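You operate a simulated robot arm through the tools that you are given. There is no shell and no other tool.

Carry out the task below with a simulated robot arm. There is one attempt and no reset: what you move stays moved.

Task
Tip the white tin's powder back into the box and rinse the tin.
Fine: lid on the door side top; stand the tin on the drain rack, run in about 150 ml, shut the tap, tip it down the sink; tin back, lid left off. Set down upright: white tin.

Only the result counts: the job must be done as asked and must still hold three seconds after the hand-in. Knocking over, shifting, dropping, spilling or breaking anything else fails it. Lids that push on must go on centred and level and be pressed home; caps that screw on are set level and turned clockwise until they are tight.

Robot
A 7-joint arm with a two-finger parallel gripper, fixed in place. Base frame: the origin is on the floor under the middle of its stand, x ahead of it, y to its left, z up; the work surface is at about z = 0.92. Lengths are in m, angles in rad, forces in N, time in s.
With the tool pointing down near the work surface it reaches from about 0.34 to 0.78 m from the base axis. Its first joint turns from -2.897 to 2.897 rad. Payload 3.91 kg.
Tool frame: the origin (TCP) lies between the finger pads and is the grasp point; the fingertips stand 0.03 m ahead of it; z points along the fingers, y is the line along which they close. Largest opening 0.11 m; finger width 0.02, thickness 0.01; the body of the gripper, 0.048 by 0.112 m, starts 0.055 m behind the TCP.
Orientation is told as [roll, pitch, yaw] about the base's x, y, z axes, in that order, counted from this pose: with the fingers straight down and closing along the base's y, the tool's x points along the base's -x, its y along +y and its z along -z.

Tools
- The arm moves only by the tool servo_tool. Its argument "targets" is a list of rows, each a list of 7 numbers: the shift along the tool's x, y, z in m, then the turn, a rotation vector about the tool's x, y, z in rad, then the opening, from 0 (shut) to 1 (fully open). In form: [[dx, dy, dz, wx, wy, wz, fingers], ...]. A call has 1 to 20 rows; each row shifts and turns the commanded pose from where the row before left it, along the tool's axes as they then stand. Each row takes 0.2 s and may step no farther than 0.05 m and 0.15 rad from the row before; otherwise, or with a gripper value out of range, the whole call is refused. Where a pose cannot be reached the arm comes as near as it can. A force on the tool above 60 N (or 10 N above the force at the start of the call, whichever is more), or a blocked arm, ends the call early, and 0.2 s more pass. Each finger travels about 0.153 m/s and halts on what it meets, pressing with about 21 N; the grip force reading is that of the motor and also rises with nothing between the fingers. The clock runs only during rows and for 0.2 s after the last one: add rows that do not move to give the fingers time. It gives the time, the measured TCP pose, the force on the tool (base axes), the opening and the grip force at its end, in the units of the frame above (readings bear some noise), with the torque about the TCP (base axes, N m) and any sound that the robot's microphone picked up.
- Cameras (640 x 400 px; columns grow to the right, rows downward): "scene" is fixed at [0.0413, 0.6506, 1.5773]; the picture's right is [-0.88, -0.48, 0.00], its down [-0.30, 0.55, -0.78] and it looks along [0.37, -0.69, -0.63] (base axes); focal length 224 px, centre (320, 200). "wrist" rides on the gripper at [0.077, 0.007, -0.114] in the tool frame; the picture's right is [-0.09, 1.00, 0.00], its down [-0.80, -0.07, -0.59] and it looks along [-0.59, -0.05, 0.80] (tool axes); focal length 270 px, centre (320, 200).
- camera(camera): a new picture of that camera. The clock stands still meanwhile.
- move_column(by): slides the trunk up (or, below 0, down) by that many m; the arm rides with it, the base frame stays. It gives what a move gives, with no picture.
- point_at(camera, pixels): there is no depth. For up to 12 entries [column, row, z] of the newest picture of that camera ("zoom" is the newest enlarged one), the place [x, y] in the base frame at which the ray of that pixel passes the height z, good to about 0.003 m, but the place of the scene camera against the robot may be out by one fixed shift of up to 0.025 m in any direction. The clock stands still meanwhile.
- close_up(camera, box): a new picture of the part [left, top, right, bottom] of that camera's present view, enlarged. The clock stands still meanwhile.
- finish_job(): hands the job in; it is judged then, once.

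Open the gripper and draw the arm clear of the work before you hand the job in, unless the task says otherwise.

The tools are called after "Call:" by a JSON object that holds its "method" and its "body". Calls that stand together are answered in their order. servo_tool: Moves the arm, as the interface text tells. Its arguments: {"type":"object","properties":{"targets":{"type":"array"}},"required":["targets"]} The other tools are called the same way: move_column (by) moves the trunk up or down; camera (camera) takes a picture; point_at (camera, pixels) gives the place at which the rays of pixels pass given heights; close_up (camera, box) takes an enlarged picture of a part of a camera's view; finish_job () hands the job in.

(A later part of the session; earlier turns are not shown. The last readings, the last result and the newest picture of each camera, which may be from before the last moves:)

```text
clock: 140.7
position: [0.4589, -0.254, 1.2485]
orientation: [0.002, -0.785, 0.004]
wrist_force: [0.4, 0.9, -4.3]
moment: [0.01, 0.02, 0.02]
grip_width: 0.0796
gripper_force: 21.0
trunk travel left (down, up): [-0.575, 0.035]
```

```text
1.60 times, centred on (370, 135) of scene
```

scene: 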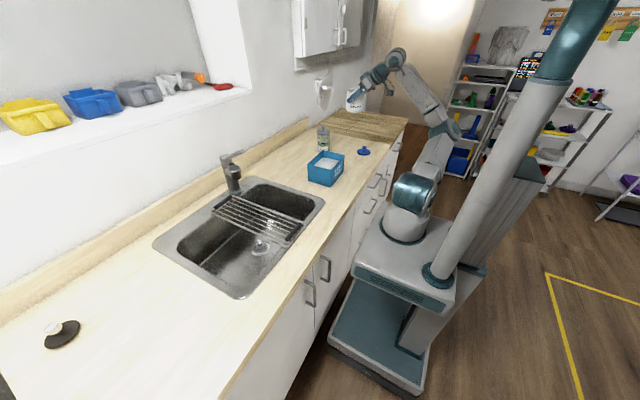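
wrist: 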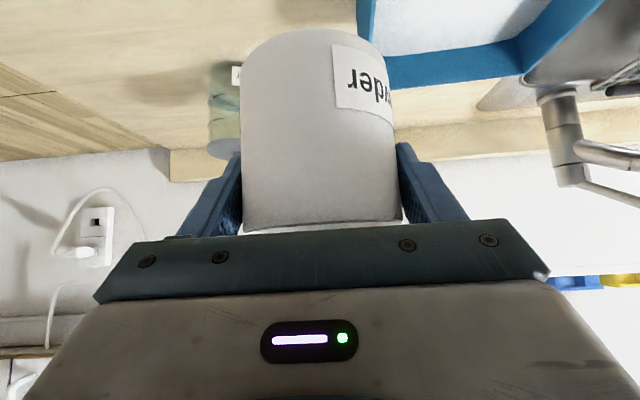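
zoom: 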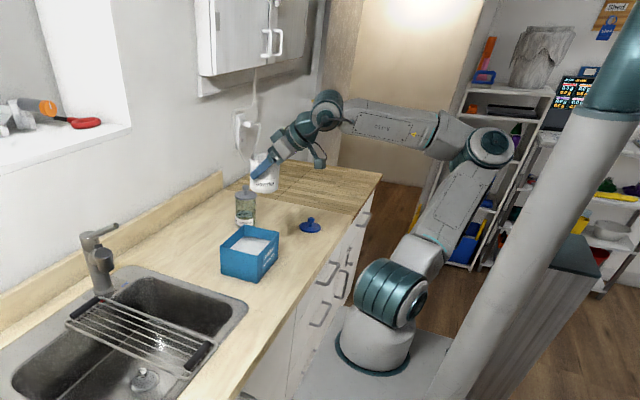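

The elbow keeps drifting sideways because the tool azimuth is 0 at this far-right spot. I yaw the tool by −0.52 rad about the vertical (tin stays upright) so the arm points more radially.

Call:
{"method": "servo_tool", "body": {"targets": [[0, 0, 0, 0.0918, 0, 0.092, 0.2], [0, 0, 0, 0.0918, 0, 0.092, 0.2], [0, 0, 0, 0.0918, 0, 0.092, 0.2], [0, 0, 0, 0.0918, 0, 0.092, 0.2], [0, 0, 0, 0, 0, 0, 0.2]]}}

Call:
{"method": "close_up", "body": {"camera": "scene", "box": [250, 10, 490, 260]}}

```text
clock: 141.9
position: [0.4576, -0.2549, 1.2493]
orientation: [0.002, -0.786, -0.52]
wrist_force: [0.5, -0.1, -4.3]
moment: [0.03, 0.02, -0.02]
grip_width: 0.0793
gripper_force: 21.3
trunk travel left (down, up): [-0.575, 0.035]
```

```text
1.60 times, centred on (370, 135) of scene
```

zoom: 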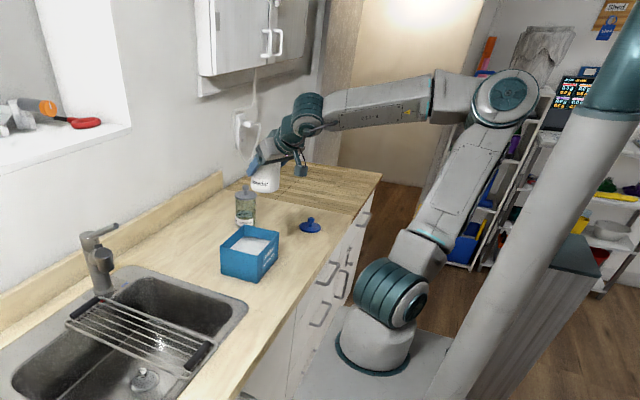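

Good, the elbow rose. Now I move toward the tin's spot at (0.416,-0.441,1.12).

Call:
{"method": "servo_tool", "body": {"targets": [[0.0085, -0.0304, 0.0218, 0, 0, 0, 0.2], [0.0085, -0.0304, 0.0218, 0, 0, 0, 0.2], [0.0085, -0.0304, 0.0218, 0, 0, 0, 0.2], [0.0085, -0.0304, 0.0218, 0, 0, 0, 0.2], [0.0085, -0.0304, 0.0218, 0, 0, 0, 0.2], [0.0085, -0.0304, 0.0218, 0, 0, 0, 0.2], [0, 0, 0, 0, 0, 0, 0.2]]}}

Call:
{"method": "close_up", "body": {"camera": "scene", "box": [250, 10, 490, 260]}}

Call:
{"method": "camera", "body": {"camera": "wrist"}}

```text
clock: 143.5
position: [0.4172, -0.441, 1.1199]
orientation: [0.001, -0.785, -0.516]
wrist_force: [0.0, -1.2, -4.6]
moment: [0.01, 0.03, -0.04]
grip_width: 0.0796
gripper_force: 20.9
trunk travel left (down, up): [-0.575, 0.035]
```

```text
1.60 times, centred on (370, 135) of scene
```

zoom: 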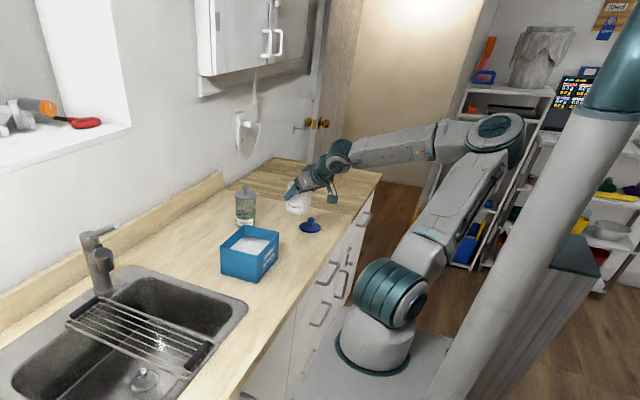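

```text
taken
```

wrist: 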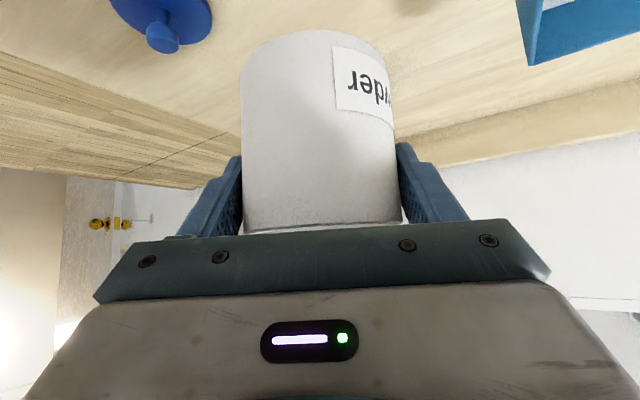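

Exactly above the original spot with lid and box clear. I lower straight down to TCP z≈0.997.

Call:
{"method": "servo_tool", "body": {"targets": [[0.0289, 0, 0.029, 0, 0, 0, 0.2], [0.0289, 0, 0.029, 0, 0, 0, 0.2], [0.0289, 0, 0.029, 0, 0, 0, 0.2], [0, 0, 0, 0, 0, 0, 0.2]]}}

Call:
{"method": "servo_tool", "body": {"targets": [[0.0021, 0, 0.0021, 0, 0, 0, 0.2], [0, 0, 0, 0, 0, 0, 0.2]]}}

Call:
{"method": "servo_tool", "body": {"targets": [[0.0021, 0, 0.0021, 0, 0, 0, 0.2], [0, 0, 0, 0, 0, 0, 0.2]]}}

```text
clock: 144.5
position: [0.4191, -0.4403, 0.9981]
orientation: [0.002, -0.786, -0.518]
wrist_force: [0.2, 0.4, -4.4]
moment: [0.01, 0.05, 0.01]
grip_width: 0.0794
gripper_force: 20.9
trunk travel left (down, up): [-0.575, 0.035]
```

```text
clock: 145.1
position: [0.418, -0.4407, 0.995]
orientation: [0.002, -0.784, -0.518]
wrist_force: [0.9, -0.8, -4.1]
moment: [0.0, 0.07, 0.01]
grip_width: 0.0796
gripper_force: 21.3
trunk travel left (down, up): [-0.575, 0.035]
```

```text
clock: 145.7
position: [0.4183, -0.4403, 0.9926]
orientation: [0.002, -0.785, -0.52]
wrist_force: [0.0, 0.0, -3.7]
moment: [0.05, 0.03, 0.04]
grip_width: 0.0799
gripper_force: 21.0
trunk travel left (down, up): [-0.575, 0.035]
```

Still free. Continue in 3 mm steps (with a 2 mm x correction).

Call:
{"method": "servo_tool", "body": {"targets": [[0.0033, -0.001, 0.0009, 0, 0, 0, 0.2], [0, 0, 0, 0, 0, 0, 0.2]]}}

Call:
{"method": "servo_tool", "body": {"targets": [[0.0021, 0, 0.0021, 0, 0, 0, 0.2], [0, 0, 0, 0, 0, 0, 0.2]]}}

```text
clock: 146.3
position: [0.4152, -0.4413, 0.9902]
orientation: [0.001, -0.787, -0.518]
wrist_force: [-0.2, 0.4, -4.6]
moment: [0.0, 0.05, 0.01]
grip_width: 0.0799
gripper_force: 21.3
trunk travel left (down, up): [-0.575, 0.035]
```

```text
clock: 146.9
position: [0.416, -0.4408, 0.9863]
orientation: [0.002, -0.785, -0.519]
wrist_force: [0.0, -0.3, -4.8]
moment: [-0.01, 0.02, 0.01]
grip_width: 0.0796
gripper_force: 20.8
trunk travel left (down, up): [-0.575, 0.035]
```

Call:
{"method": "servo_tool", "body": {"targets": [[0.0014, 0, 0.0014, 0, 0, 0, 0.2], [0, 0, 0, 0, 0, 0, 0.2]]}}

```text
clock: 147.5
position: [0.4157, -0.4416, 0.9845]
orientation: [0.0, -0.788, -0.517]
wrist_force: [-0.6, -1.3, 5.3]
moment: [0.1, 0.27, 0.06]
grip_width: 0.0797
gripper_force: 21.2
trunk travel left (down, up): [-0.575, 0.035]
```

Contact with the worktop (Fz +5.3). I relieve slightly, open the fingers and check.

Call:
{"method": "servo_tool", "body": {"targets": [[-0.0005, 0, -0.0005, 0, 0, 0, 0.3], [0, 0, 0, 0, 0, 0, 0.8], [0, 0, 0, 0, 0, 0, 1], [0, 0, 0, 0, 0, 0, 1], [0, 0, 0, 0, 0, 0, 1]]}}

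Call:
{"method": "camera", "body": {"camera": "wrist"}}

Call:
{"method": "close_up", "body": {"camera": "scene", "box": [310, 110, 410, 190]}}

```text
clock: 148.7
position: [0.416, -0.4409, 0.9842]
orientation: [0.002, -0.784, -0.518]
wrist_force: [-0.6, 0.5, 0.3]
moment: [-0.02, -0.02, -0.01]
grip_width: 0.1099
gripper_force: 0.0
trunk travel left (down, up): [-0.575, 0.035]
```

```text
taken
```

wrist: 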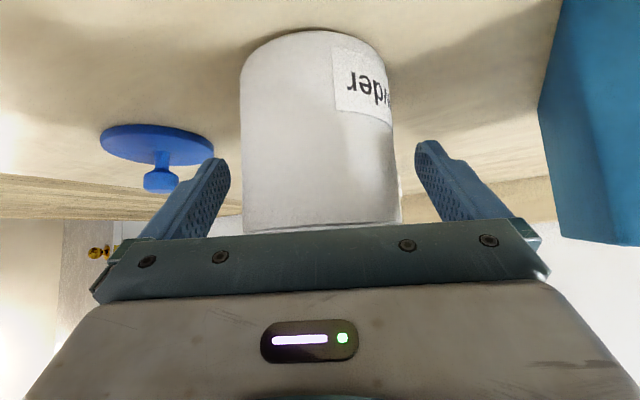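

```text
5.00 times, centred on (360, 150) of scene
```

zoom: 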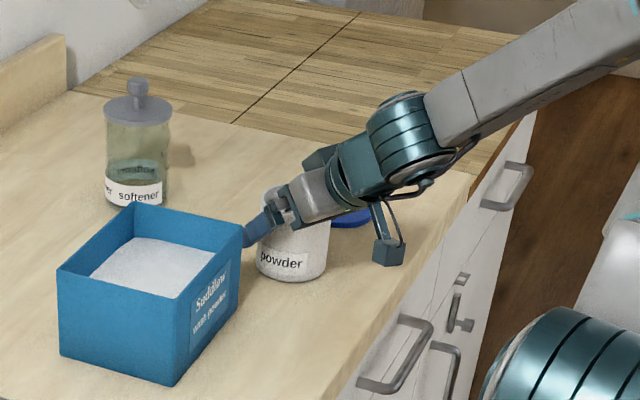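

The tin stands upright; fingers are clear of the box. I retreat along the tool axis 15 cm, then rise.

Call:
{"method": "servo_tool", "body": {"targets": [[0, 0, -0.02, 0, 0, 0, 1], [0, 0, -0.03, 0, 0, 0, 1], [0, 0, -0.035, 0, 0, 0, 1], [0, 0, -0.035, 0, 0, 0, 1], [0, 0, -0.035, 0, 0, 0, 1], [-0.025, 0, -0.025, 0, 0, 0, 1], [-0.025, 0, -0.025, 0, 0, 0, 1], [0, 0, 0, 0, 0, 0, 1]]}}

Call:
{"method": "camera", "body": {"camera": "scene"}}

Call:
{"method": "camera", "body": {"camera": "wrist"}}

```text
clock: 150.5
position: [0.3209, -0.3876, 1.1652]
orientation: [0.002, -0.785, -0.519]
wrist_force: [-1.6, -1.0, 0.2]
moment: [0.0, -0.02, -0.02]
grip_width: 0.11
gripper_force: 0.0
trunk travel left (down, up): [-0.575, 0.035]
```

```text
taken
```

scene: 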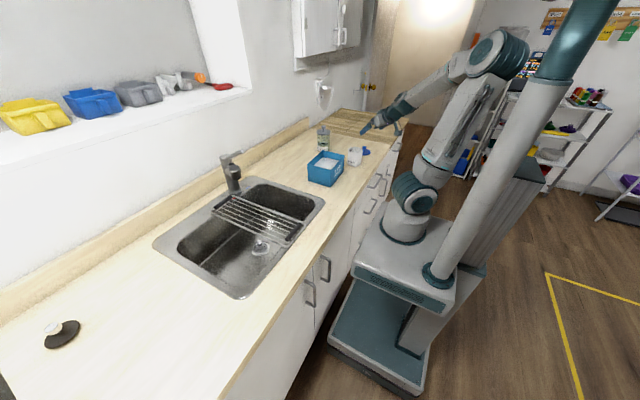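

```text
taken
```

wrist: 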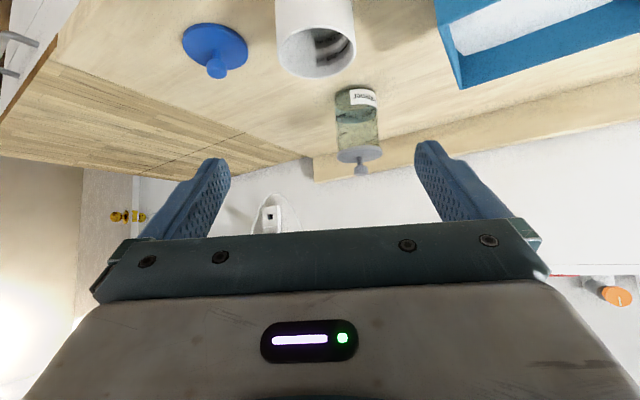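

Tin back in place, upright, lid off. I rise a bit further and pitch the camera down to inspect the tin's inside.

Call:
{"method": "servo_tool", "body": {"targets": [[-0.02, 0, -0.02, 0, 0.12, 0, 1], [-0.02, 0, -0.025, 0, 0.12, 0, 1], [-0.015, 0, -0.03, 0, 0.12, 0, 1], [-0.015, 0, -0.03, 0, 0.12, 0, 1], [-0.01, 0, -0.03, 0, 0.12, 0, 1], [0, 0, 0, 0, 0.12, 0, 1], [0, 0, 0, 0, 0, 0, 1]]}}

Call:
{"method": "camera", "body": {"camera": "wrist"}}

Call:
{"method": "close_up", "body": {"camera": "scene", "box": [300, 110, 400, 190]}}

Call:
{"method": "close_up", "body": {"camera": "scene", "box": [150, 130, 340, 300]}}

```text
clock: 152.1
position: [0.3181, -0.3861, 1.3246]
orientation: [-0.002, -0.064, -0.518]
wrist_force: [0.5, 0.9, 0.1]
moment: [-0.04, 0.01, 0.0]
grip_width: 0.1099
gripper_force: 0.2
trunk travel left (down, up): [-0.575, 0.035]
```

```text
taken
```

wrist: 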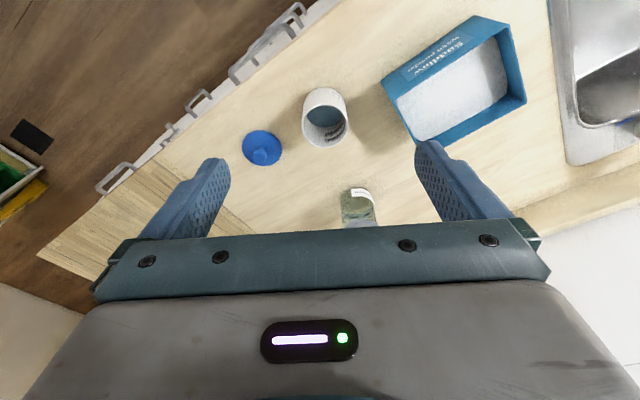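

```text
5.00 times, centred on (350, 150) of scene
```

zoom: 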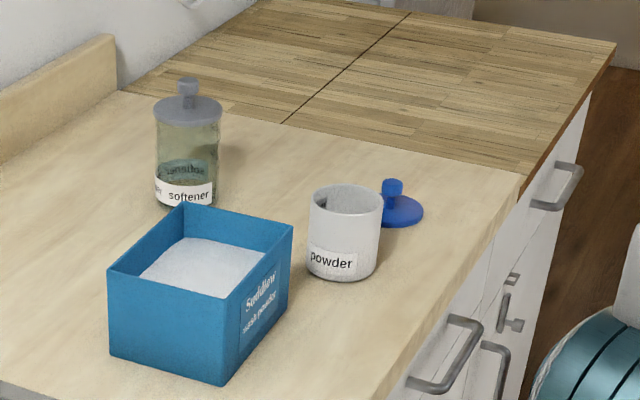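

```text
2.35 times, centred on (245, 215) of scene
```

zoom: 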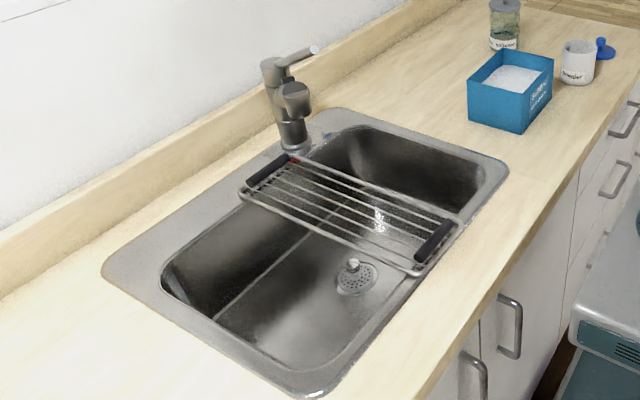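

I zoom into the tin, whose bottom looks slightly bluish at (323,118).

Call:
{"method": "close_up", "body": {"camera": "wrist", "box": [295, 80, 355, 150]}}

```text
5.71 times, centred on (325, 115) of wrist
```

zoom: 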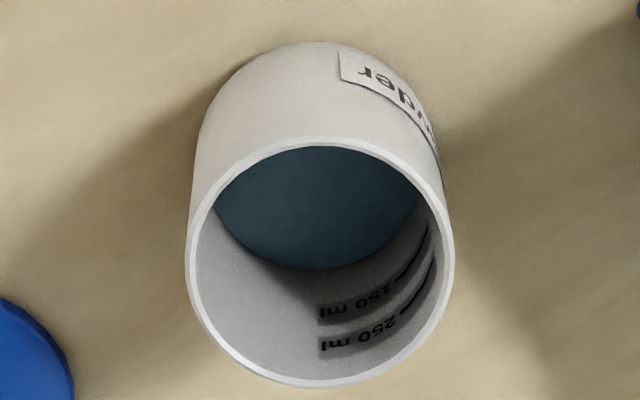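

The bottom shows a dark-blue film: roughly 10–20 ml of water is still in the tin (level ≈4 mm). I'll tip it out again with a steeper tilt. First pitch back to 45° and return to the pre-grasp point.

Call:
{"method": "servo_tool", "body": {"targets": [[0, 0, 0, 0, -0.12, 0, 1], [0, 0, 0, 0, -0.12, 0, 1], [0, 0, 0, 0, -0.12, 0, 1], [0, 0, 0, 0, -0.12, 0, 1], [0, 0, 0, 0, -0.12, 0, 1], [0, 0, 0, 0, -0.12, 0, 1], [0.032, 0, 0.032, 0, 0, 0, 1], [0.032, 0, 0.032, 0, 0, 0, 1], [0.032, 0, 0.032, 0, 0, 0, 1], [0.032, 0, 0.032, 0, 0, 0, 1], [0.032, 0, 0.032, 0, 0, 0, 1], [0, 0, 0, 0, 0, 0, 1]]}}

Call:
{"method": "camera", "body": {"camera": "wrist"}}

```text
clock: 154.7
position: [0.3192, -0.3875, 1.0967]
orientation: [0.001, -0.785, -0.519]
wrist_force: [-1.0, -0.9, -0.1]
moment: [0.04, 0.0, 0.02]
grip_width: 0.1101
gripper_force: 0.0
trunk travel left (down, up): [-0.575, 0.035]
```

```text
taken
```

wrist: 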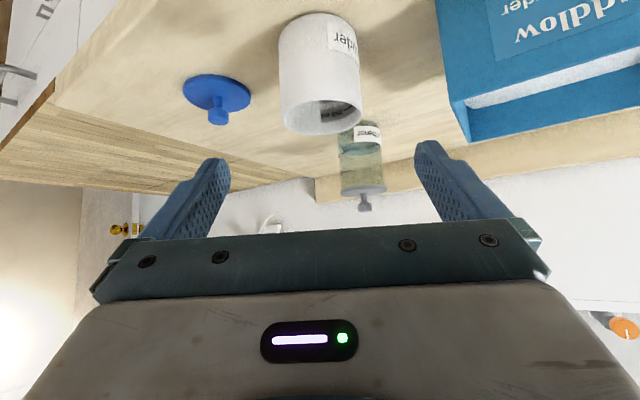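

The tin is centred ahead at (320,75). I advance along the tool axis to straddle it, then grip.

Call:
{"method": "servo_tool", "body": {"targets": [[0.0001, 0.0004, 0.0393, 0, 0, 0, 1], [0.0001, 0.0004, 0.0393, 0, 0, 0, 1], [0.0002, 0.0004, 0.0393, 0, 0, 0, 1], [0.0002, 0.0003, 0.0393, 0, 0, 0, 1], [0, 0, 0, 0, 0, 0, 1]]}}

Call:
{"method": "camera", "body": {"camera": "wrist"}}

```text
clock: 155.9
position: [0.4179, -0.441, 0.9856]
orientation: [0.001, -0.785, -0.519]
wrist_force: [0.8, 0.1, 0.4]
moment: [-0.05, 0.04, -0.02]
grip_width: 0.1099
gripper_force: 0.0
trunk travel left (down, up): [-0.575, 0.035]
```

```text
taken
```

wrist: 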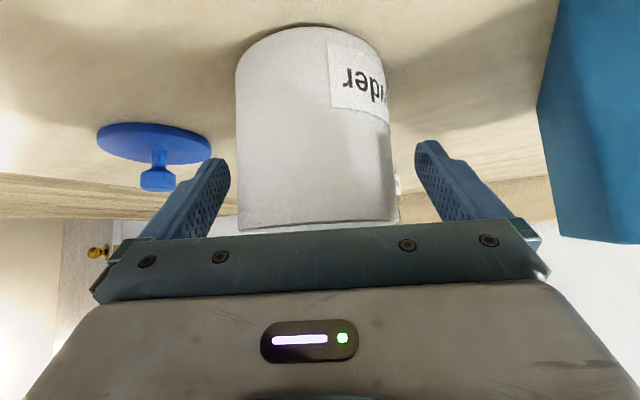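

Well aligned. I close the gripper and lift to z≈1.25.

Call:
{"method": "servo_tool", "body": {"targets": [[0, 0, 0, 0, 0, 0, 0.8], [0, 0, 0, 0, 0, 0, 0.6], [0, 0, 0, 0, 0, 0, 0.3], [0, 0, 0, 0, 0, 0, 0.2], [0, 0, 0, 0, 0, 0, 0.2], [-0.01, 0, -0.01, 0, 0, 0, 0.2], [-0.0268, 0, -0.0268, 0, 0, 0, 0.2], [-0.0268, 0, -0.0268, 0, 0, 0, 0.2], [-0.0268, 0, -0.0268, 0, 0, 0, 0.2], [-0.0268, 0, -0.0268, 0, 0, 0, 0.2], [-0.0268, 0, -0.0268, 0, 0, 0, 0.2], [-0.0268, 0, -0.0268, 0, 0, 0, 0.2], [-0.0165, 0, -0.0165, 0, 0, 0, 0.2], [0, 0, 0, 0, 0, 0, 0.2]]}}

Call:
{"method": "close_up", "body": {"camera": "scene", "box": [250, 10, 490, 260]}}

```text
clock: 158.9
position: [0.4152, -0.4404, 1.2514]
orientation: [0.003, -0.785, -0.519]
wrist_force: [0.9, 0.7, -4.3]
moment: [-0.03, 0.02, -0.01]
grip_width: 0.0797
gripper_force: 20.3
trunk travel left (down, up): [-0.575, 0.035]
```

```text
1.60 times, centred on (370, 135) of scene
```

zoom: 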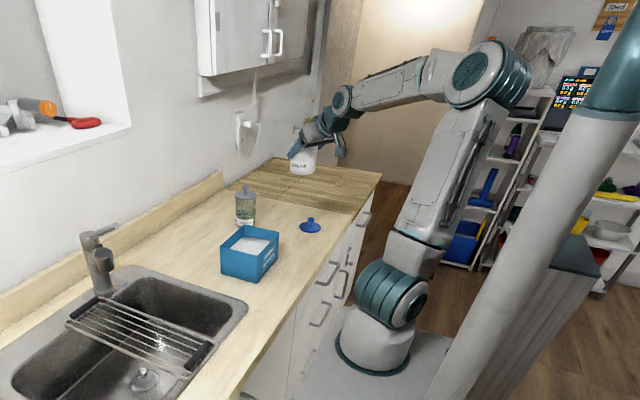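

I go back over to (0.46,-0.254,1.26), yaw back to azimuth 0, then toward the sink at (0.545,0.11,1.35).

Call:
{"method": "servo_tool", "body": {"targets": [[0.0062, 0.0367, -0.0091, 0, 0, 0, 0.2], [0.0062, 0.0367, -0.0091, 0, 0, 0, 0.2], [0.0062, 0.0367, -0.0091, 0, 0, 0, 0.2], [0.0062, 0.0367, -0.0091, 0, 0, 0, 0.2], [0.0062, 0.0367, -0.0091, 0, 0, 0, 0.2], [0, 0, 0, -0.0917, 0, -0.0918, 0.2], [0, 0, 0, -0.0917, 0, -0.0918, 0.2], [0, 0, 0, -0.0917, 0, -0.0918, 0.2], [0, 0, 0, -0.0917, 0, -0.0918, 0.2], [0, 0, 0, 0, 0, 0, 0.2]]}}

Call:
{"method": "servo_tool", "body": {"targets": [[-0.0124, 0.0364, -0.0003, 0, 0, 0, 0.2], [-0.0124, 0.0364, -0.0003, 0, 0, 0, 0.2], [-0.0124, 0.0364, -0.0003, 0, 0, 0, 0.2], [-0.0124, 0.0364, -0.0003, 0, 0, 0, 0.2], [-0.0124, 0.0364, -0.0003, 0, 0, 0, 0.2], [-0.0124, 0.0364, -0.0003, 0, 0, 0, 0.2], [-0.0124, 0.0364, -0.0003, 0, 0, 0, 0.2], [-0.0124, 0.0364, -0.0003, 0, 0, 0, 0.2], [-0.0124, 0.0364, -0.0003, 0, 0, 0, 0.2], [-0.0124, 0.0364, -0.0003, 0, 0, 0, 0.2], [0, 0, 0, 0, 0, 0, 0.2]]}}

Call:
{"method": "camera", "body": {"camera": "scene"}}

```text
clock: 161.1
position: [0.4608, -0.2534, 1.2618]
orientation: [0.0, -0.786, 0.001]
wrist_force: [0.1, 0.0, -3.8]
moment: [0.0, 0.0, -0.03]
grip_width: 0.0797
gripper_force: 20.8
trunk travel left (down, up): [-0.575, 0.035]
```

```text
clock: 163.5
position: [0.5463, 0.1102, 1.3514]
orientation: [0.003, -0.785, -0.001]
wrist_force: [-0.3, -0.1, -4.1]
moment: [-0.01, 0.05, 0.0]
grip_width: 0.0797
gripper_force: 20.5
trunk travel left (down, up): [-0.575, 0.035]
```

```text
taken
```

scene: 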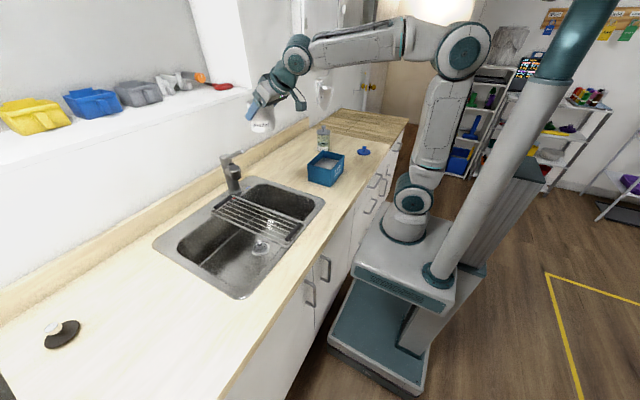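

The arm posture is good here. I lower the trunk 0.15 m (TCP → z≈1.20), then pitch to 75°.

Call:
{"method": "move_column", "body": {"by": -0.15}}

Call:
{"method": "servo_tool", "body": {"targets": [[0, 0, 0, 0, -0.1, 0, 0.2], [0, 0, 0, 0, -0.1, 0, 0.2], [0, 0, 0, 0, -0.11, 0, 0.2], [0, 0, 0, 0, -0.11, 0, 0.2], [0, 0, 0, 0, -0.104, 0, 0.2], [0, 0, 0, 0, 0, 0, 0.2]]}}

Call:
{"method": "servo_tool", "body": {"targets": [[0, 0, 0, 0, 0, 0.12, 0.2], [0, 0, 0, 0, 0, 0.12, 0.2], [0, 0, 0, 0, 0, 0.12, 0.2], [0, 0, 0, 0, 0, 0.12, 0.2], [0, 0, 0, 0, 0, 0.12, 0.2], [0, 0, 0, 0, 0, 0.12, 0.2], [0, 0, 0, 0, 0, 0.12, 0.2], [0, 0, 0, 0, 0, 0.12, 0.2], [0, 0, 0, 0, 0, 0.12, 0.2], [0, 0, 0, 0, 0, 0.12, 0.2], [0, 0, 0, 0, 0, 0.12, 0.2], [0, 0, 0, 0, 0, 0.12, 0.2], [0, 0, 0, 0, 0, 0.12, 0.2], [0, 0, 0, 0, 0, 0.12, 0.2], [0, 0, 0, 0, 0, 0.12, 0.2], [0, 0, 0, 0, 0, 0.12, 0.2], [0, 0, 0, 0, 0, 0.12, 0.2]]}}

Call:
{"method": "close_up", "body": {"camera": "scene", "box": [190, 110, 370, 260]}}

```text
clock: 165.2
position: [0.5456, 0.1097, 1.2011]
orientation: [0.001, -0.787, 0.002]
wrist_force: [0.3, -0.8, -4.7]
moment: [0.0, 0.0, 0.0]
grip_width: 0.0796
gripper_force: 21.3
trunk travel left (down, up): [-0.425, 0.185]
```

```text
clock: 166.6
position: [0.5456, 0.1077, 1.201]
orientation: [-0.006, -1.268, 0.001]
wrist_force: [0.5, -0.6, -4.6]
moment: [-0.01, 0.07, 0.0]
grip_width: 0.0798
gripper_force: 21.3
trunk travel left (down, up): [-0.425, 0.185]
```

```text
clock: 170.2
position: [0.5495, 0.1111, 1.2256]
orientation: [1.276, 0.452, -1.699]
wrist_force: [-0.7, -0.9, -3.8]
moment: [-0.06, 0.1, 0.0]
grip_width: 0.0796
gripper_force: 21.3
out of reach, approached as far as the arm can: row 17
trunk travel left (down, up): [-0.425, 0.185]
```

```text
2.67 times, centred on (280, 185) of scene
```

zoom: 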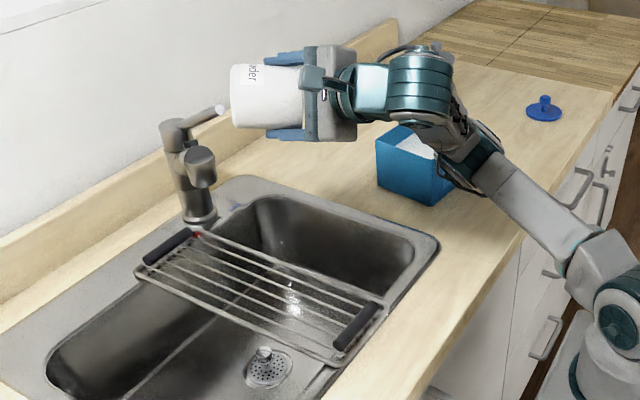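

The elbow has swung low this time; I look at the whole scene before continuing.

Call:
{"method": "camera", "body": {"camera": "scene"}}

Call:
{"method": "close_up", "body": {"camera": "scene", "box": [270, 100, 470, 280]}}

```text
taken
```

scene: 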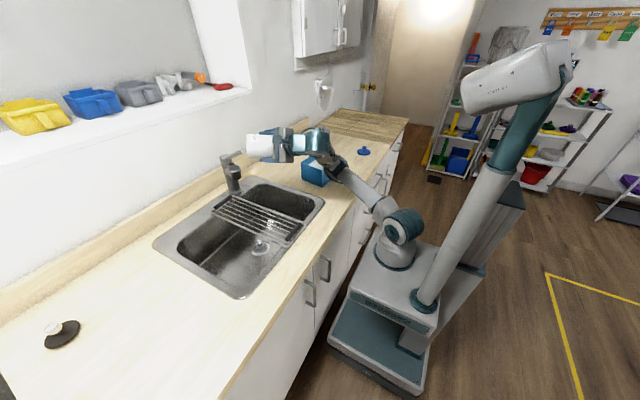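

```text
2.22 times, centred on (370, 190) of scene
```

zoom: 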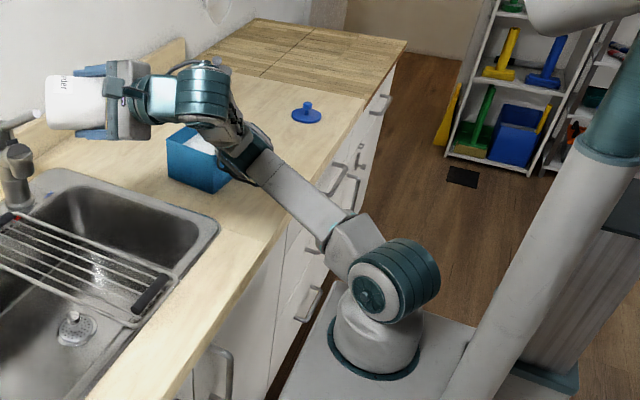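

Call:
{"method": "close_up", "body": {"camera": "scene", "box": [230, 120, 350, 220]}}

Call:
{"method": "camera", "body": {"camera": "wrist"}}

```text
4.00 times, centred on (290, 170) of scene
```

zoom: 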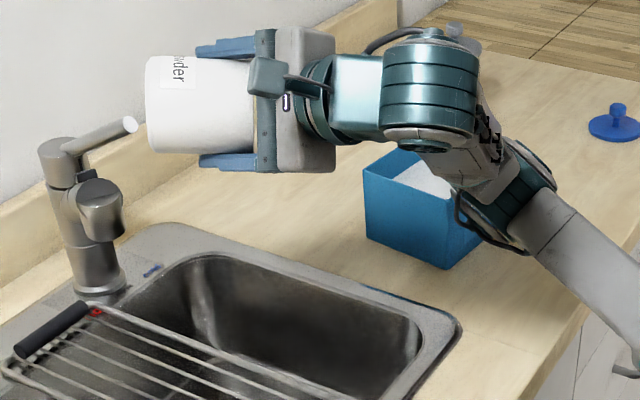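

```text
taken
```

wrist: 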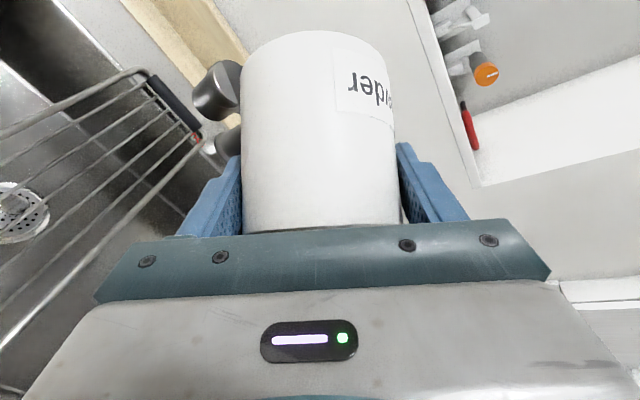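

The elbow posture at this height is poor (joint limit). I reverse the roll to bring the tin upright and the arm back to its former posture.

Call:
{"method": "servo_tool", "body": {"targets": [[0, 0, 0, 0, 0, -0.12, 0.2], [0, 0, 0, 0, 0, -0.12, 0.2], [0, 0, 0, 0, 0, -0.12, 0.2], [0, 0, 0, 0, 0, -0.12, 0.2], [0, 0, 0, 0, 0, -0.12, 0.2], [0, 0, 0, 0, 0, -0.12, 0.2], [0, 0, 0, 0, 0, -0.12, 0.2], [0, 0, 0, 0, 0, -0.12, 0.2], [0, 0, 0, 0, 0, -0.12, 0.2]]}}

Call:
{"method": "camera", "body": {"camera": "scene"}}

```text
clock: 172.2
position: [0.5491, 0.1106, 1.2269]
orientation: [1.255, -0.587, -1.389]
wrist_force: [0.3, -0.5, -4.0]
moment: [-0.04, 0.07, -0.03]
grip_width: 0.0798
gripper_force: 20.6
trunk travel left (down, up): [-0.425, 0.185]
```

```text
taken
```

scene: 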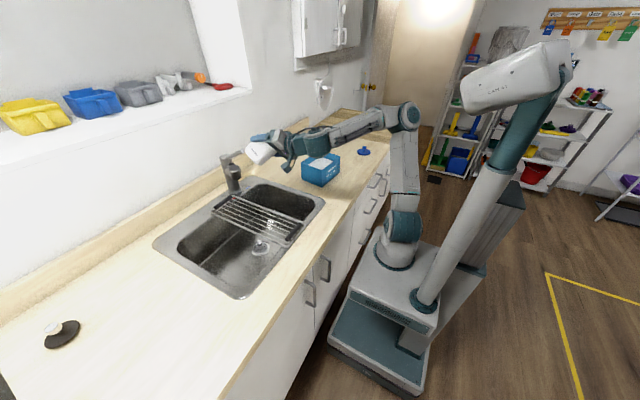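

The elbow is up again. I check that the box has not been moved, zooming on the same region as before.

Call:
{"method": "close_up", "body": {"camera": "scene", "box": [300, 110, 400, 190]}}

```text
5.00 times, centred on (350, 150) of scene
```

zoom: 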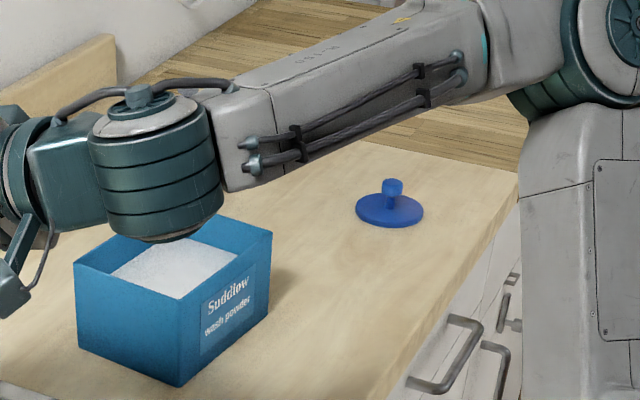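

The box has been shifted ~2–3 cm (its front-bottom corner went from about (330.4,187) to (322,187.4)), evidently by the low elbow. I measure the displacement so that I can restore it.

Call:
{"method": "camera", "body": {"camera": "scene"}}

Call:
{"method": "point_at", "body": {"camera": "scene", "pixels": [[330.5, 187, 0.92], [322, 187.4, 0.92], [307.5, 163.5, 1.01], [301, 162.4, 1.01], [344.5, 155.5, 1.01], [340.4, 156, 1.01], [343.3, 170.5, 0.92], [339.6, 173, 0.92], [322.8, 150.7, 1.01]]}}

```text
taken
```

scene: 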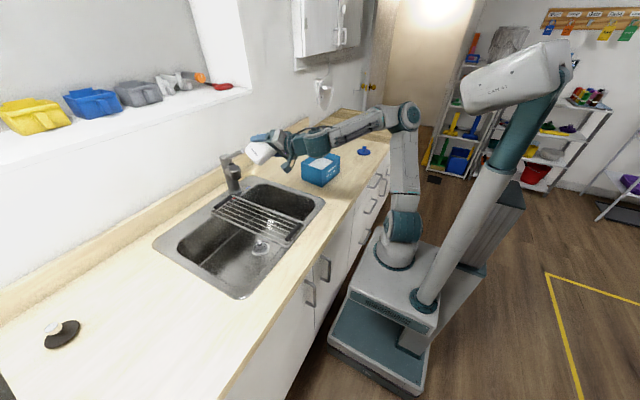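

```text
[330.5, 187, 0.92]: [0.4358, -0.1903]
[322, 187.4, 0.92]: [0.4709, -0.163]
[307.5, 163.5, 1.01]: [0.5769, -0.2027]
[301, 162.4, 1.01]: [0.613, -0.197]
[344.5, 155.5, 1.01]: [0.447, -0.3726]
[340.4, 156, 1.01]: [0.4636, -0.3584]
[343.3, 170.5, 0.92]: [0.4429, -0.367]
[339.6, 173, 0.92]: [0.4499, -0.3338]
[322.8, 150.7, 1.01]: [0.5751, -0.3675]
```

Translation ≈(+2.5 cm, +2 cm) with ~9° rotation; I'll restore the box afterwards. First I finish with the tin: unroll fully to upright.

Call:
{"method": "servo_tool", "body": {"targets": [[0, 0, 0, 0, 0, -0.12, 0.2], [0, 0, 0, 0, 0, -0.12, 0.2], [0, 0, 0, 0, 0, -0.12, 0.2], [0, 0, 0, 0, 0, -0.12, 0.2], [0, 0, 0, 0, 0, -0.12, 0.2], [0, 0, 0, 0, 0, -0.12, 0.2], [0, 0, 0, 0, 0, -0.12, 0.2], [0, 0, 0, 0, 0, -0.12, 0.2], [0, 0, 0, 0, 0, 0, 0.2]]}}

Call:
{"method": "camera", "body": {"camera": "scene"}}

```text
clock: 174.2
position: [0.5497, 0.1098, 1.2266]
orientation: [-0.002, -1.309, 0.007]
wrist_force: [0.5, -0.5, -4.4]
moment: [0.01, 0.04, -0.01]
grip_width: 0.0796
gripper_force: 21.1
trunk travel left (down, up): [-0.425, 0.185]
```

```text
taken
```

scene: 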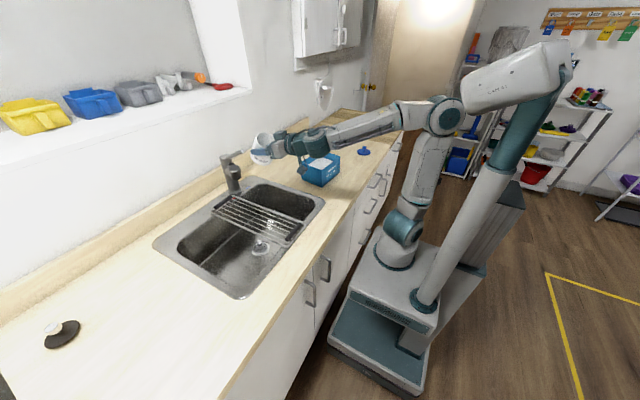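

Elbow is up again and the tin upright. I lower the arm 10 cm relative to the trunk and shift to y≈0.05, then raise the trunk 10 cm, for a healthier arm posture.

Call:
{"method": "servo_tool", "body": {"targets": [[0.0322, -0.02, 0.0086, 0, 0, 0, 0.2], [0.0322, -0.02, 0.0086, 0, 0, 0, 0.2], [0.0322, -0.02, 0.0086, 0, 0, 0, 0.2], [0, 0, 0, 0, 0, 0, 0.2]]}}

Call:
{"method": "move_column", "body": {"by": 0.1}}

Call:
{"method": "camera", "body": {"camera": "scene"}}

```text
clock: 175.2
position: [0.5506, 0.0503, 1.1256]
orientation: [0.003, -1.308, -0.001]
wrist_force: [0.3, 0.0, -4.0]
moment: [0.03, 0.09, -0.01]
grip_width: 0.0796
gripper_force: 20.4
trunk travel left (down, up): [-0.425, 0.185]
```

```text
clock: 176.6
position: [0.5509, 0.0504, 1.2266]
orientation: [0.0, -1.308, -0.001]
wrist_force: [0.7, -0.2, -3.9]
moment: [-0.02, 0.06, 0.02]
grip_width: 0.0796
gripper_force: 21.6
trunk travel left (down, up): [-0.525, 0.085]
```

```text
taken
```

scene: 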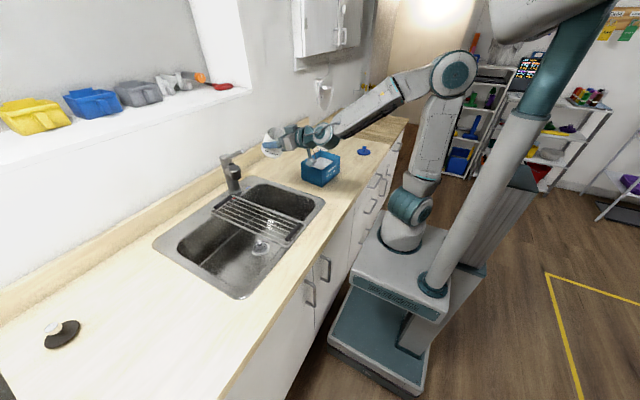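

Elbow high now. I try the roll in the negative direction (mouth toward +y over the sink), first −0.96 rad, watching the elbow.

Call:
{"method": "servo_tool", "body": {"targets": [[0, 0, 0, 0, 0, -0.12, 0.2], [0, 0, 0, 0, 0, -0.12, 0.2], [0, 0, 0, 0, 0, -0.12, 0.2], [0, 0, 0, 0, 0, -0.12, 0.2], [0, 0, 0, 0, 0, -0.12, 0.2], [0, 0, 0, 0, 0, -0.12, 0.2], [0, 0, 0, 0, 0, -0.12, 0.2], [0, 0, 0, 0, 0, -0.12, 0.2]]}}

Call:
{"method": "camera", "body": {"camera": "scene"}}

```text
clock: 178.4
position: [0.5512, 0.0499, 1.2264]
orientation: [-1.255, -0.586, 1.395]
wrist_force: [-0.1, -0.1, -3.9]
moment: [0.08, 0.04, 0.0]
grip_width: 0.0798
gripper_force: 20.5
trunk travel left (down, up): [-0.525, 0.085]
```

```text
taken
```

scene: 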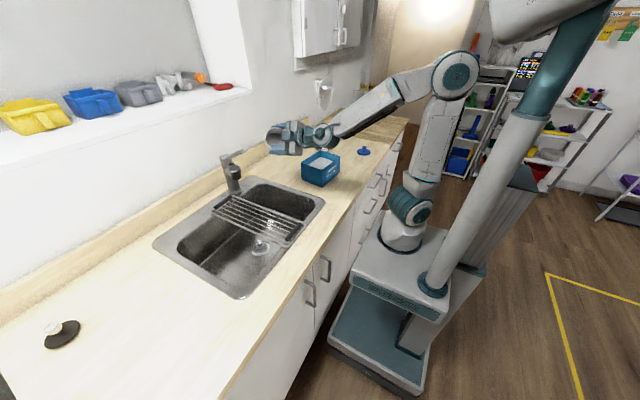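

The elbow stays put while only the wrist turns – good. The tin's mouth now faces the scene camera; I zoom in.

Call:
{"method": "close_up", "body": {"camera": "scene", "box": [250, 110, 330, 170]}}

Call:
{"method": "servo_tool", "body": {"targets": [[0, 0, 0, 0, 0, -0.1, 0.2], [0, 0, 0, 0, 0, -0.1, 0.2], [0, 0, 0, 0, 0, -0.1, 0.2], [0, 0, 0, 0, 0, -0.1, 0.2], [0, 0, 0, 0, 0, -0.1, 0.2], [0, 0, 0, 0, 0, -0.1, 0.2], [0, 0, 0, 0, 0, -0.1, 0.2]]}}

Call:
{"method": "close_up", "body": {"camera": "scene", "box": [220, 110, 340, 210]}}

```text
6.67 times, centred on (290, 140) of scene
```

zoom: 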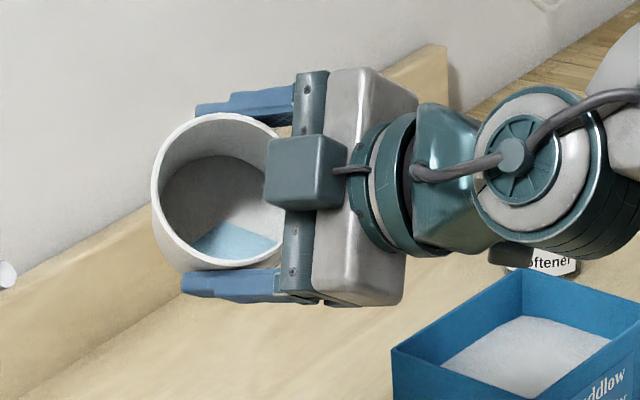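

```text
clock: 180.0
position: [0.5503, 0.0507, 1.2259]
orientation: [-1.307, 0.086, 1.595]
wrist_force: [-0.5, -1.1, -4.0]
moment: [0.05, 0.09, -0.02]
grip_width: 0.0795
gripper_force: 21.3
trunk travel left (down, up): [-0.525, 0.085]
```

```text
4.00 times, centred on (280, 160) of scene
```

zoom: 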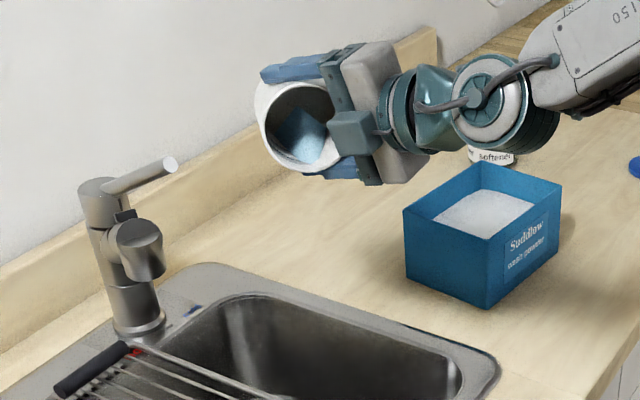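

Water is indeed pooled in the tin (light blue). I continue rolling to −180°, pouring into the basin.

Call:
{"method": "servo_tool", "body": {"targets": [[0, 0, 0, 0, 0, -0.08, 0.2], [0, 0, 0, 0, 0, -0.08, 0.2], [0, 0, 0, 0, 0, -0.08, 0.2], [0, 0, 0, 0, 0, -0.08, 0.2], [0, 0, 0, 0, 0, -0.08, 0.2], [0, 0, 0, 0, 0, -0.08, 0.2], [0, 0, 0, 0, 0, -0.08, 0.2], [0, 0, 0, 0, 0, -0.08, 0.2]]}}

Call:
{"method": "close_up", "body": {"camera": "scene", "box": [220, 110, 340, 210]}}

Call:
{"method": "camera", "body": {"camera": "scene"}}

```text
clock: 181.8
position: [0.5508, 0.0499, 1.2265]
orientation: [-1.226, 0.7, 1.802]
wrist_force: [-1.0, -0.2, -4.0]
moment: [0.02, 0.1, 0.01]
grip_width: 0.0798
gripper_force: 21.1
trunk travel left (down, up): [-0.525, 0.085]
```

```text
4.00 times, centred on (280, 160) of scene
```

zoom: 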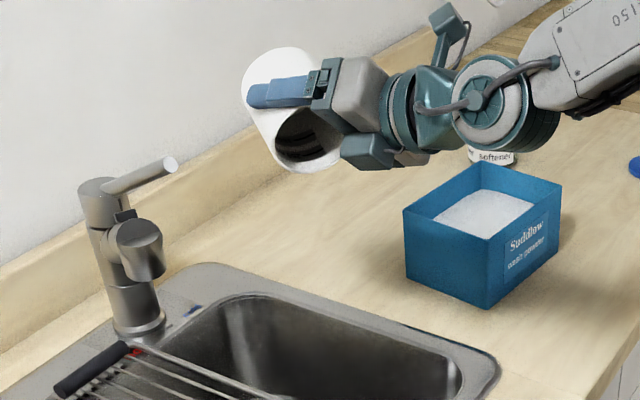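

```text
taken
```

scene: 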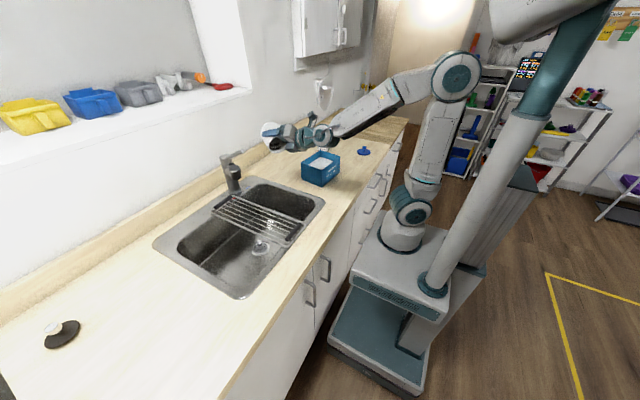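

Elbow still stable. I continue to the full flip.

Call:
{"method": "servo_tool", "body": {"targets": [[0, 0, 0, 0, 0, -0.08, 0.2], [0, 0, 0, 0, 0, -0.08, 0.2], [0, 0, 0, 0, 0, -0.08, 0.2], [0, 0, 0, 0, 0, -0.08, 0.2], [0, 0, 0, 0, 0, -0.08, 0.2], [0, 0, 0, 0, 0, -0.08, 0.2], [0, 0, 0, 0, 0, -0.08, 0.2], [0, 0, 0, 0, 0, -0.08, 0.2], [0, 0, 0, 0, 0, -0.08, 0.2], [0, 0, 0, 0, 0, -0.08, 0.2], [0, 0, 0, 0, 0, -0.0416, 0.2], [0, 0, 0, 0, 0, 0, 0.2]]}}

Call:
{"method": "camera", "body": {"camera": "scene"}}

Call:
{"method": "close_up", "body": {"camera": "scene", "box": [220, 110, 340, 210]}}

```text
clock: 184.4
position: [0.5509, 0.0494, 1.2251]
orientation: [-0.001, 1.31, -3.14]
wrist_force: [-0.3, -0.7, -4.2]
moment: [0.0, 0.05, -0.02]
grip_width: 0.0798
gripper_force: 21.4
trunk travel left (down, up): [-0.525, 0.085]
```

```text
taken
```

scene: 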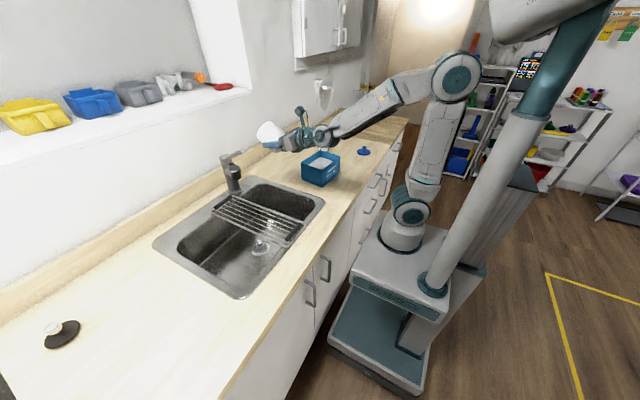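

```text
4.00 times, centred on (280, 160) of scene
```

zoom: 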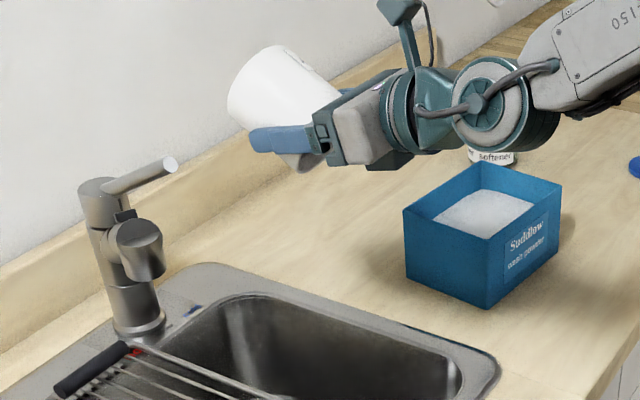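

Fully flipped with the elbow unchanged. I pitch the mouth further down by ~0.4 rad and hold several seconds so it drains.

Call:
{"method": "servo_tool", "body": {"targets": [[0, 0, 0, 0, 0.08, 0, 0.2], [0, 0, 0, 0, 0.08, 0, 0.2], [0, 0, 0, 0, 0.08, 0, 0.2], [0, 0, 0, 0, 0.08, 0, 0.2], [0, 0, 0, 0, 0.08, 0, 0.2], [0, 0, 0, 0, 0, 0, 0.2], [0, 0, 0, 0, 0, 0, 0.2], [0, 0, 0, 0, 0, 0, 0.2]]}}

Call:
{"method": "camera", "body": {"camera": "scene"}}

Call:
{"method": "close_up", "body": {"camera": "scene", "box": [220, 110, 340, 210]}}

```text
clock: 186.2
position: [0.5488, 0.0489, 1.2356]
orientation: [-3.141, 1.432, 0.002]
wrist_force: [0.1, -0.3, -4.8]
moment: [0.01, 0.03, -0.03]
grip_width: 0.0796
gripper_force: 21.0
out of reach, approached as far as the arm can: row 4
trunk travel left (down, up): [-0.525, 0.085]
```

```text
taken
```

scene: 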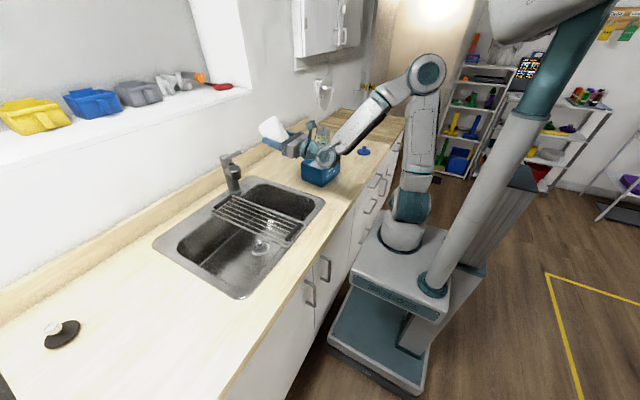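

```text
4.00 times, centred on (280, 160) of scene
```

zoom: 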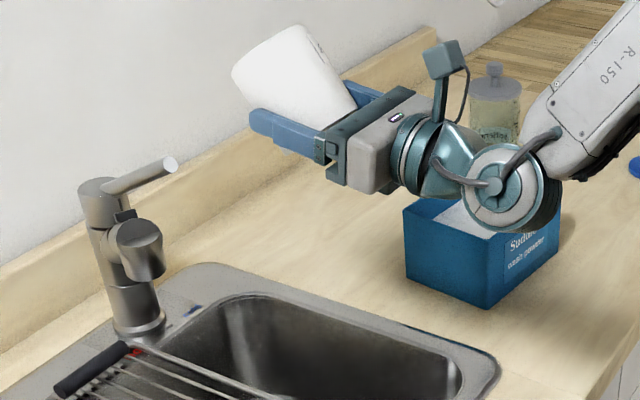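

Tilt is now ≈143°, no visible stream any more. I hold 2 s longer, then pitch back to 75°.

Call:
{"method": "servo_tool", "body": {"targets": [[0, 0, 0, 0, 0, 0, 0.2], [0, 0, 0, 0, 0, 0, 0.2], [0, 0, 0, 0, 0, 0, 0.2], [0, 0, 0, 0, 0, 0, 0.2], [0, 0, 0, 0, 0, 0, 0.2], [0, 0, 0, 0, 0, 0, 0.2], [0, 0, 0, 0, 0, 0, 0.2], [0, 0, 0, 0, 0, 0, 0.2], [0, 0, 0, 0, 0, 0, 0.2], [0, 0, 0, 0, 0, 0, 0.2], [0, 0, 0, 0, -0.08, 0, 0.2], [0, 0, 0, 0, -0.08, 0, 0.2], [0, 0, 0, 0, -0.08, 0, 0.2], [0, 0, 0, 0, -0.08, 0, 0.2], [0, 0, 0, 0, -0.08, 0, 0.2], [0, 0, 0, 0, 0, 0, 0.2]]}}

Call:
{"method": "servo_tool", "body": {"targets": [[0, 0, 0, 0, 0, 0.12, 0.2], [0, 0, 0, 0, 0, 0.12, 0.2], [0, 0, 0, 0, 0, 0.12, 0.2], [0, 0, 0, 0, 0, 0.12, 0.2], [0, 0, 0, 0, 0, 0.12, 0.2], [0, 0, 0, 0, 0, 0.12, 0.2], [0, 0, 0, 0, 0, 0.12, 0.2], [0, 0, 0, 0, 0, 0.12, 0.2], [0, 0, 0, 0, 0, 0.12, 0.2], [0, 0, 0, 0, 0, 0.12, 0.2], [0, 0, 0, 0, 0, 0.12, 0.2], [0, 0, 0, 0, 0, 0.12, 0.2], [0, 0, 0, 0, 0, 0, 0.2]]}}

Call:
{"method": "close_up", "body": {"camera": "scene", "box": [240, 100, 340, 180]}}

```text
clock: 189.6
position: [0.5484, 0.0489, 1.2344]
orientation: [-0.002, 1.307, -3.142]
wrist_force: [-0.2, -0.4, -3.2]
moment: [-0.01, 0.09, 0.0]
grip_width: 0.0797
gripper_force: 20.8
trunk travel left (down, up): [-0.525, 0.085]
```

```text
clock: 192.4
position: [0.5474, 0.049, 1.2346]
orientation: [-1.308, 0.123, 1.606]
wrist_force: [-0.1, 0.3, -4.4]
moment: [0.03, 0.06, 0.01]
grip_width: 0.0796
gripper_force: 20.8
trunk travel left (down, up): [-0.525, 0.085]
```

```text
5.00 times, centred on (290, 140) of scene
```

zoom: 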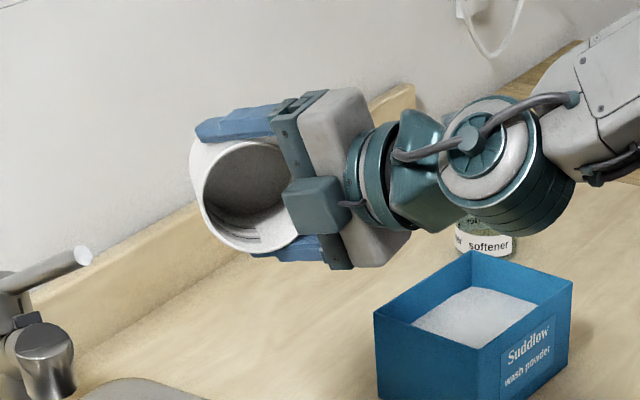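

The inside is now grey with no blue: the tin is empty. I finish unrolling and pitch back to 45°.

Call:
{"method": "servo_tool", "body": {"targets": [[0, 0, 0, 0, 0, 0.12, 0.2], [0, 0, 0, 0, 0, 0.12, 0.2], [0, 0, 0, 0, 0, 0.12, 0.2], [0, 0, 0, 0, 0, 0.12, 0.2], [0, 0, 0, 0, 0, 0.12, 0.2], [0, 0, 0, 0, 0, 0.12, 0.2], [0, 0, 0, 0, 0, 0.12, 0.2], [0, 0, 0, 0, 0, 0.12, 0.2], [0, 0, 0, 0, 0, 0.12, 0.2], [0, 0, 0, 0, 0, 0.12, 0.2], [0, 0, 0, 0, 0, 0.12, 0.2], [0, 0, 0, 0, 0, 0.12, 0.2], [0, 0, 0, 0, 0, 0.12, 0.2], [0, 0, 0, 0, 0, 0.12, 0.2], [0, 0, 0, 0, 0, 0.0216, 0.2], [0, 0, 0, 0, 0, 0, 0.2]]}}

Call:
{"method": "servo_tool", "body": {"targets": [[0, 0, 0, 0, 0.131, 0, 0.2], [0, 0, 0, 0, 0.131, 0, 0.2], [0, 0, 0, 0, 0.131, 0, 0.2], [0, 0, 0, 0, 0.131, 0, 0.2], [0, 0, 0, 0, 0, 0, 0.2]]}}

Call:
{"method": "camera", "body": {"camera": "scene"}}

```text
clock: 195.8
position: [0.5477, 0.049, 1.2355]
orientation: [0.017, -1.309, -0.017]
wrist_force: [0.1, 0.4, -4.2]
moment: [0.01, 0.03, 0.01]
grip_width: 0.0797
gripper_force: 21.4
trunk travel left (down, up): [-0.525, 0.085]
```

```text
clock: 197.0
position: [0.549, 0.0491, 1.2349]
orientation: [0.004, -0.782, -0.002]
wrist_force: [-1.0, -0.8, -4.6]
moment: [0.02, 0.04, 0.02]
grip_width: 0.0795
gripper_force: 21.0
trunk travel left (down, up): [-0.525, 0.085]
```

```text
taken
```

scene: 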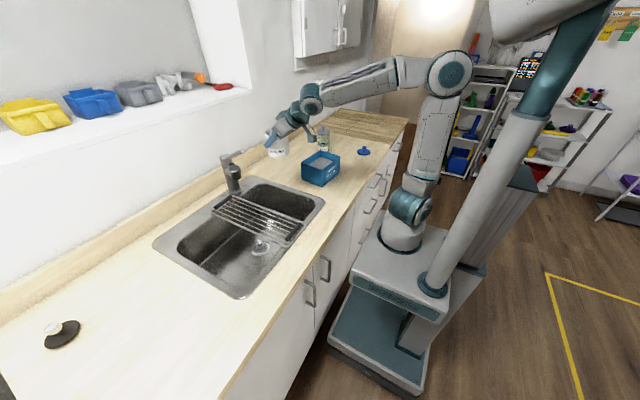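

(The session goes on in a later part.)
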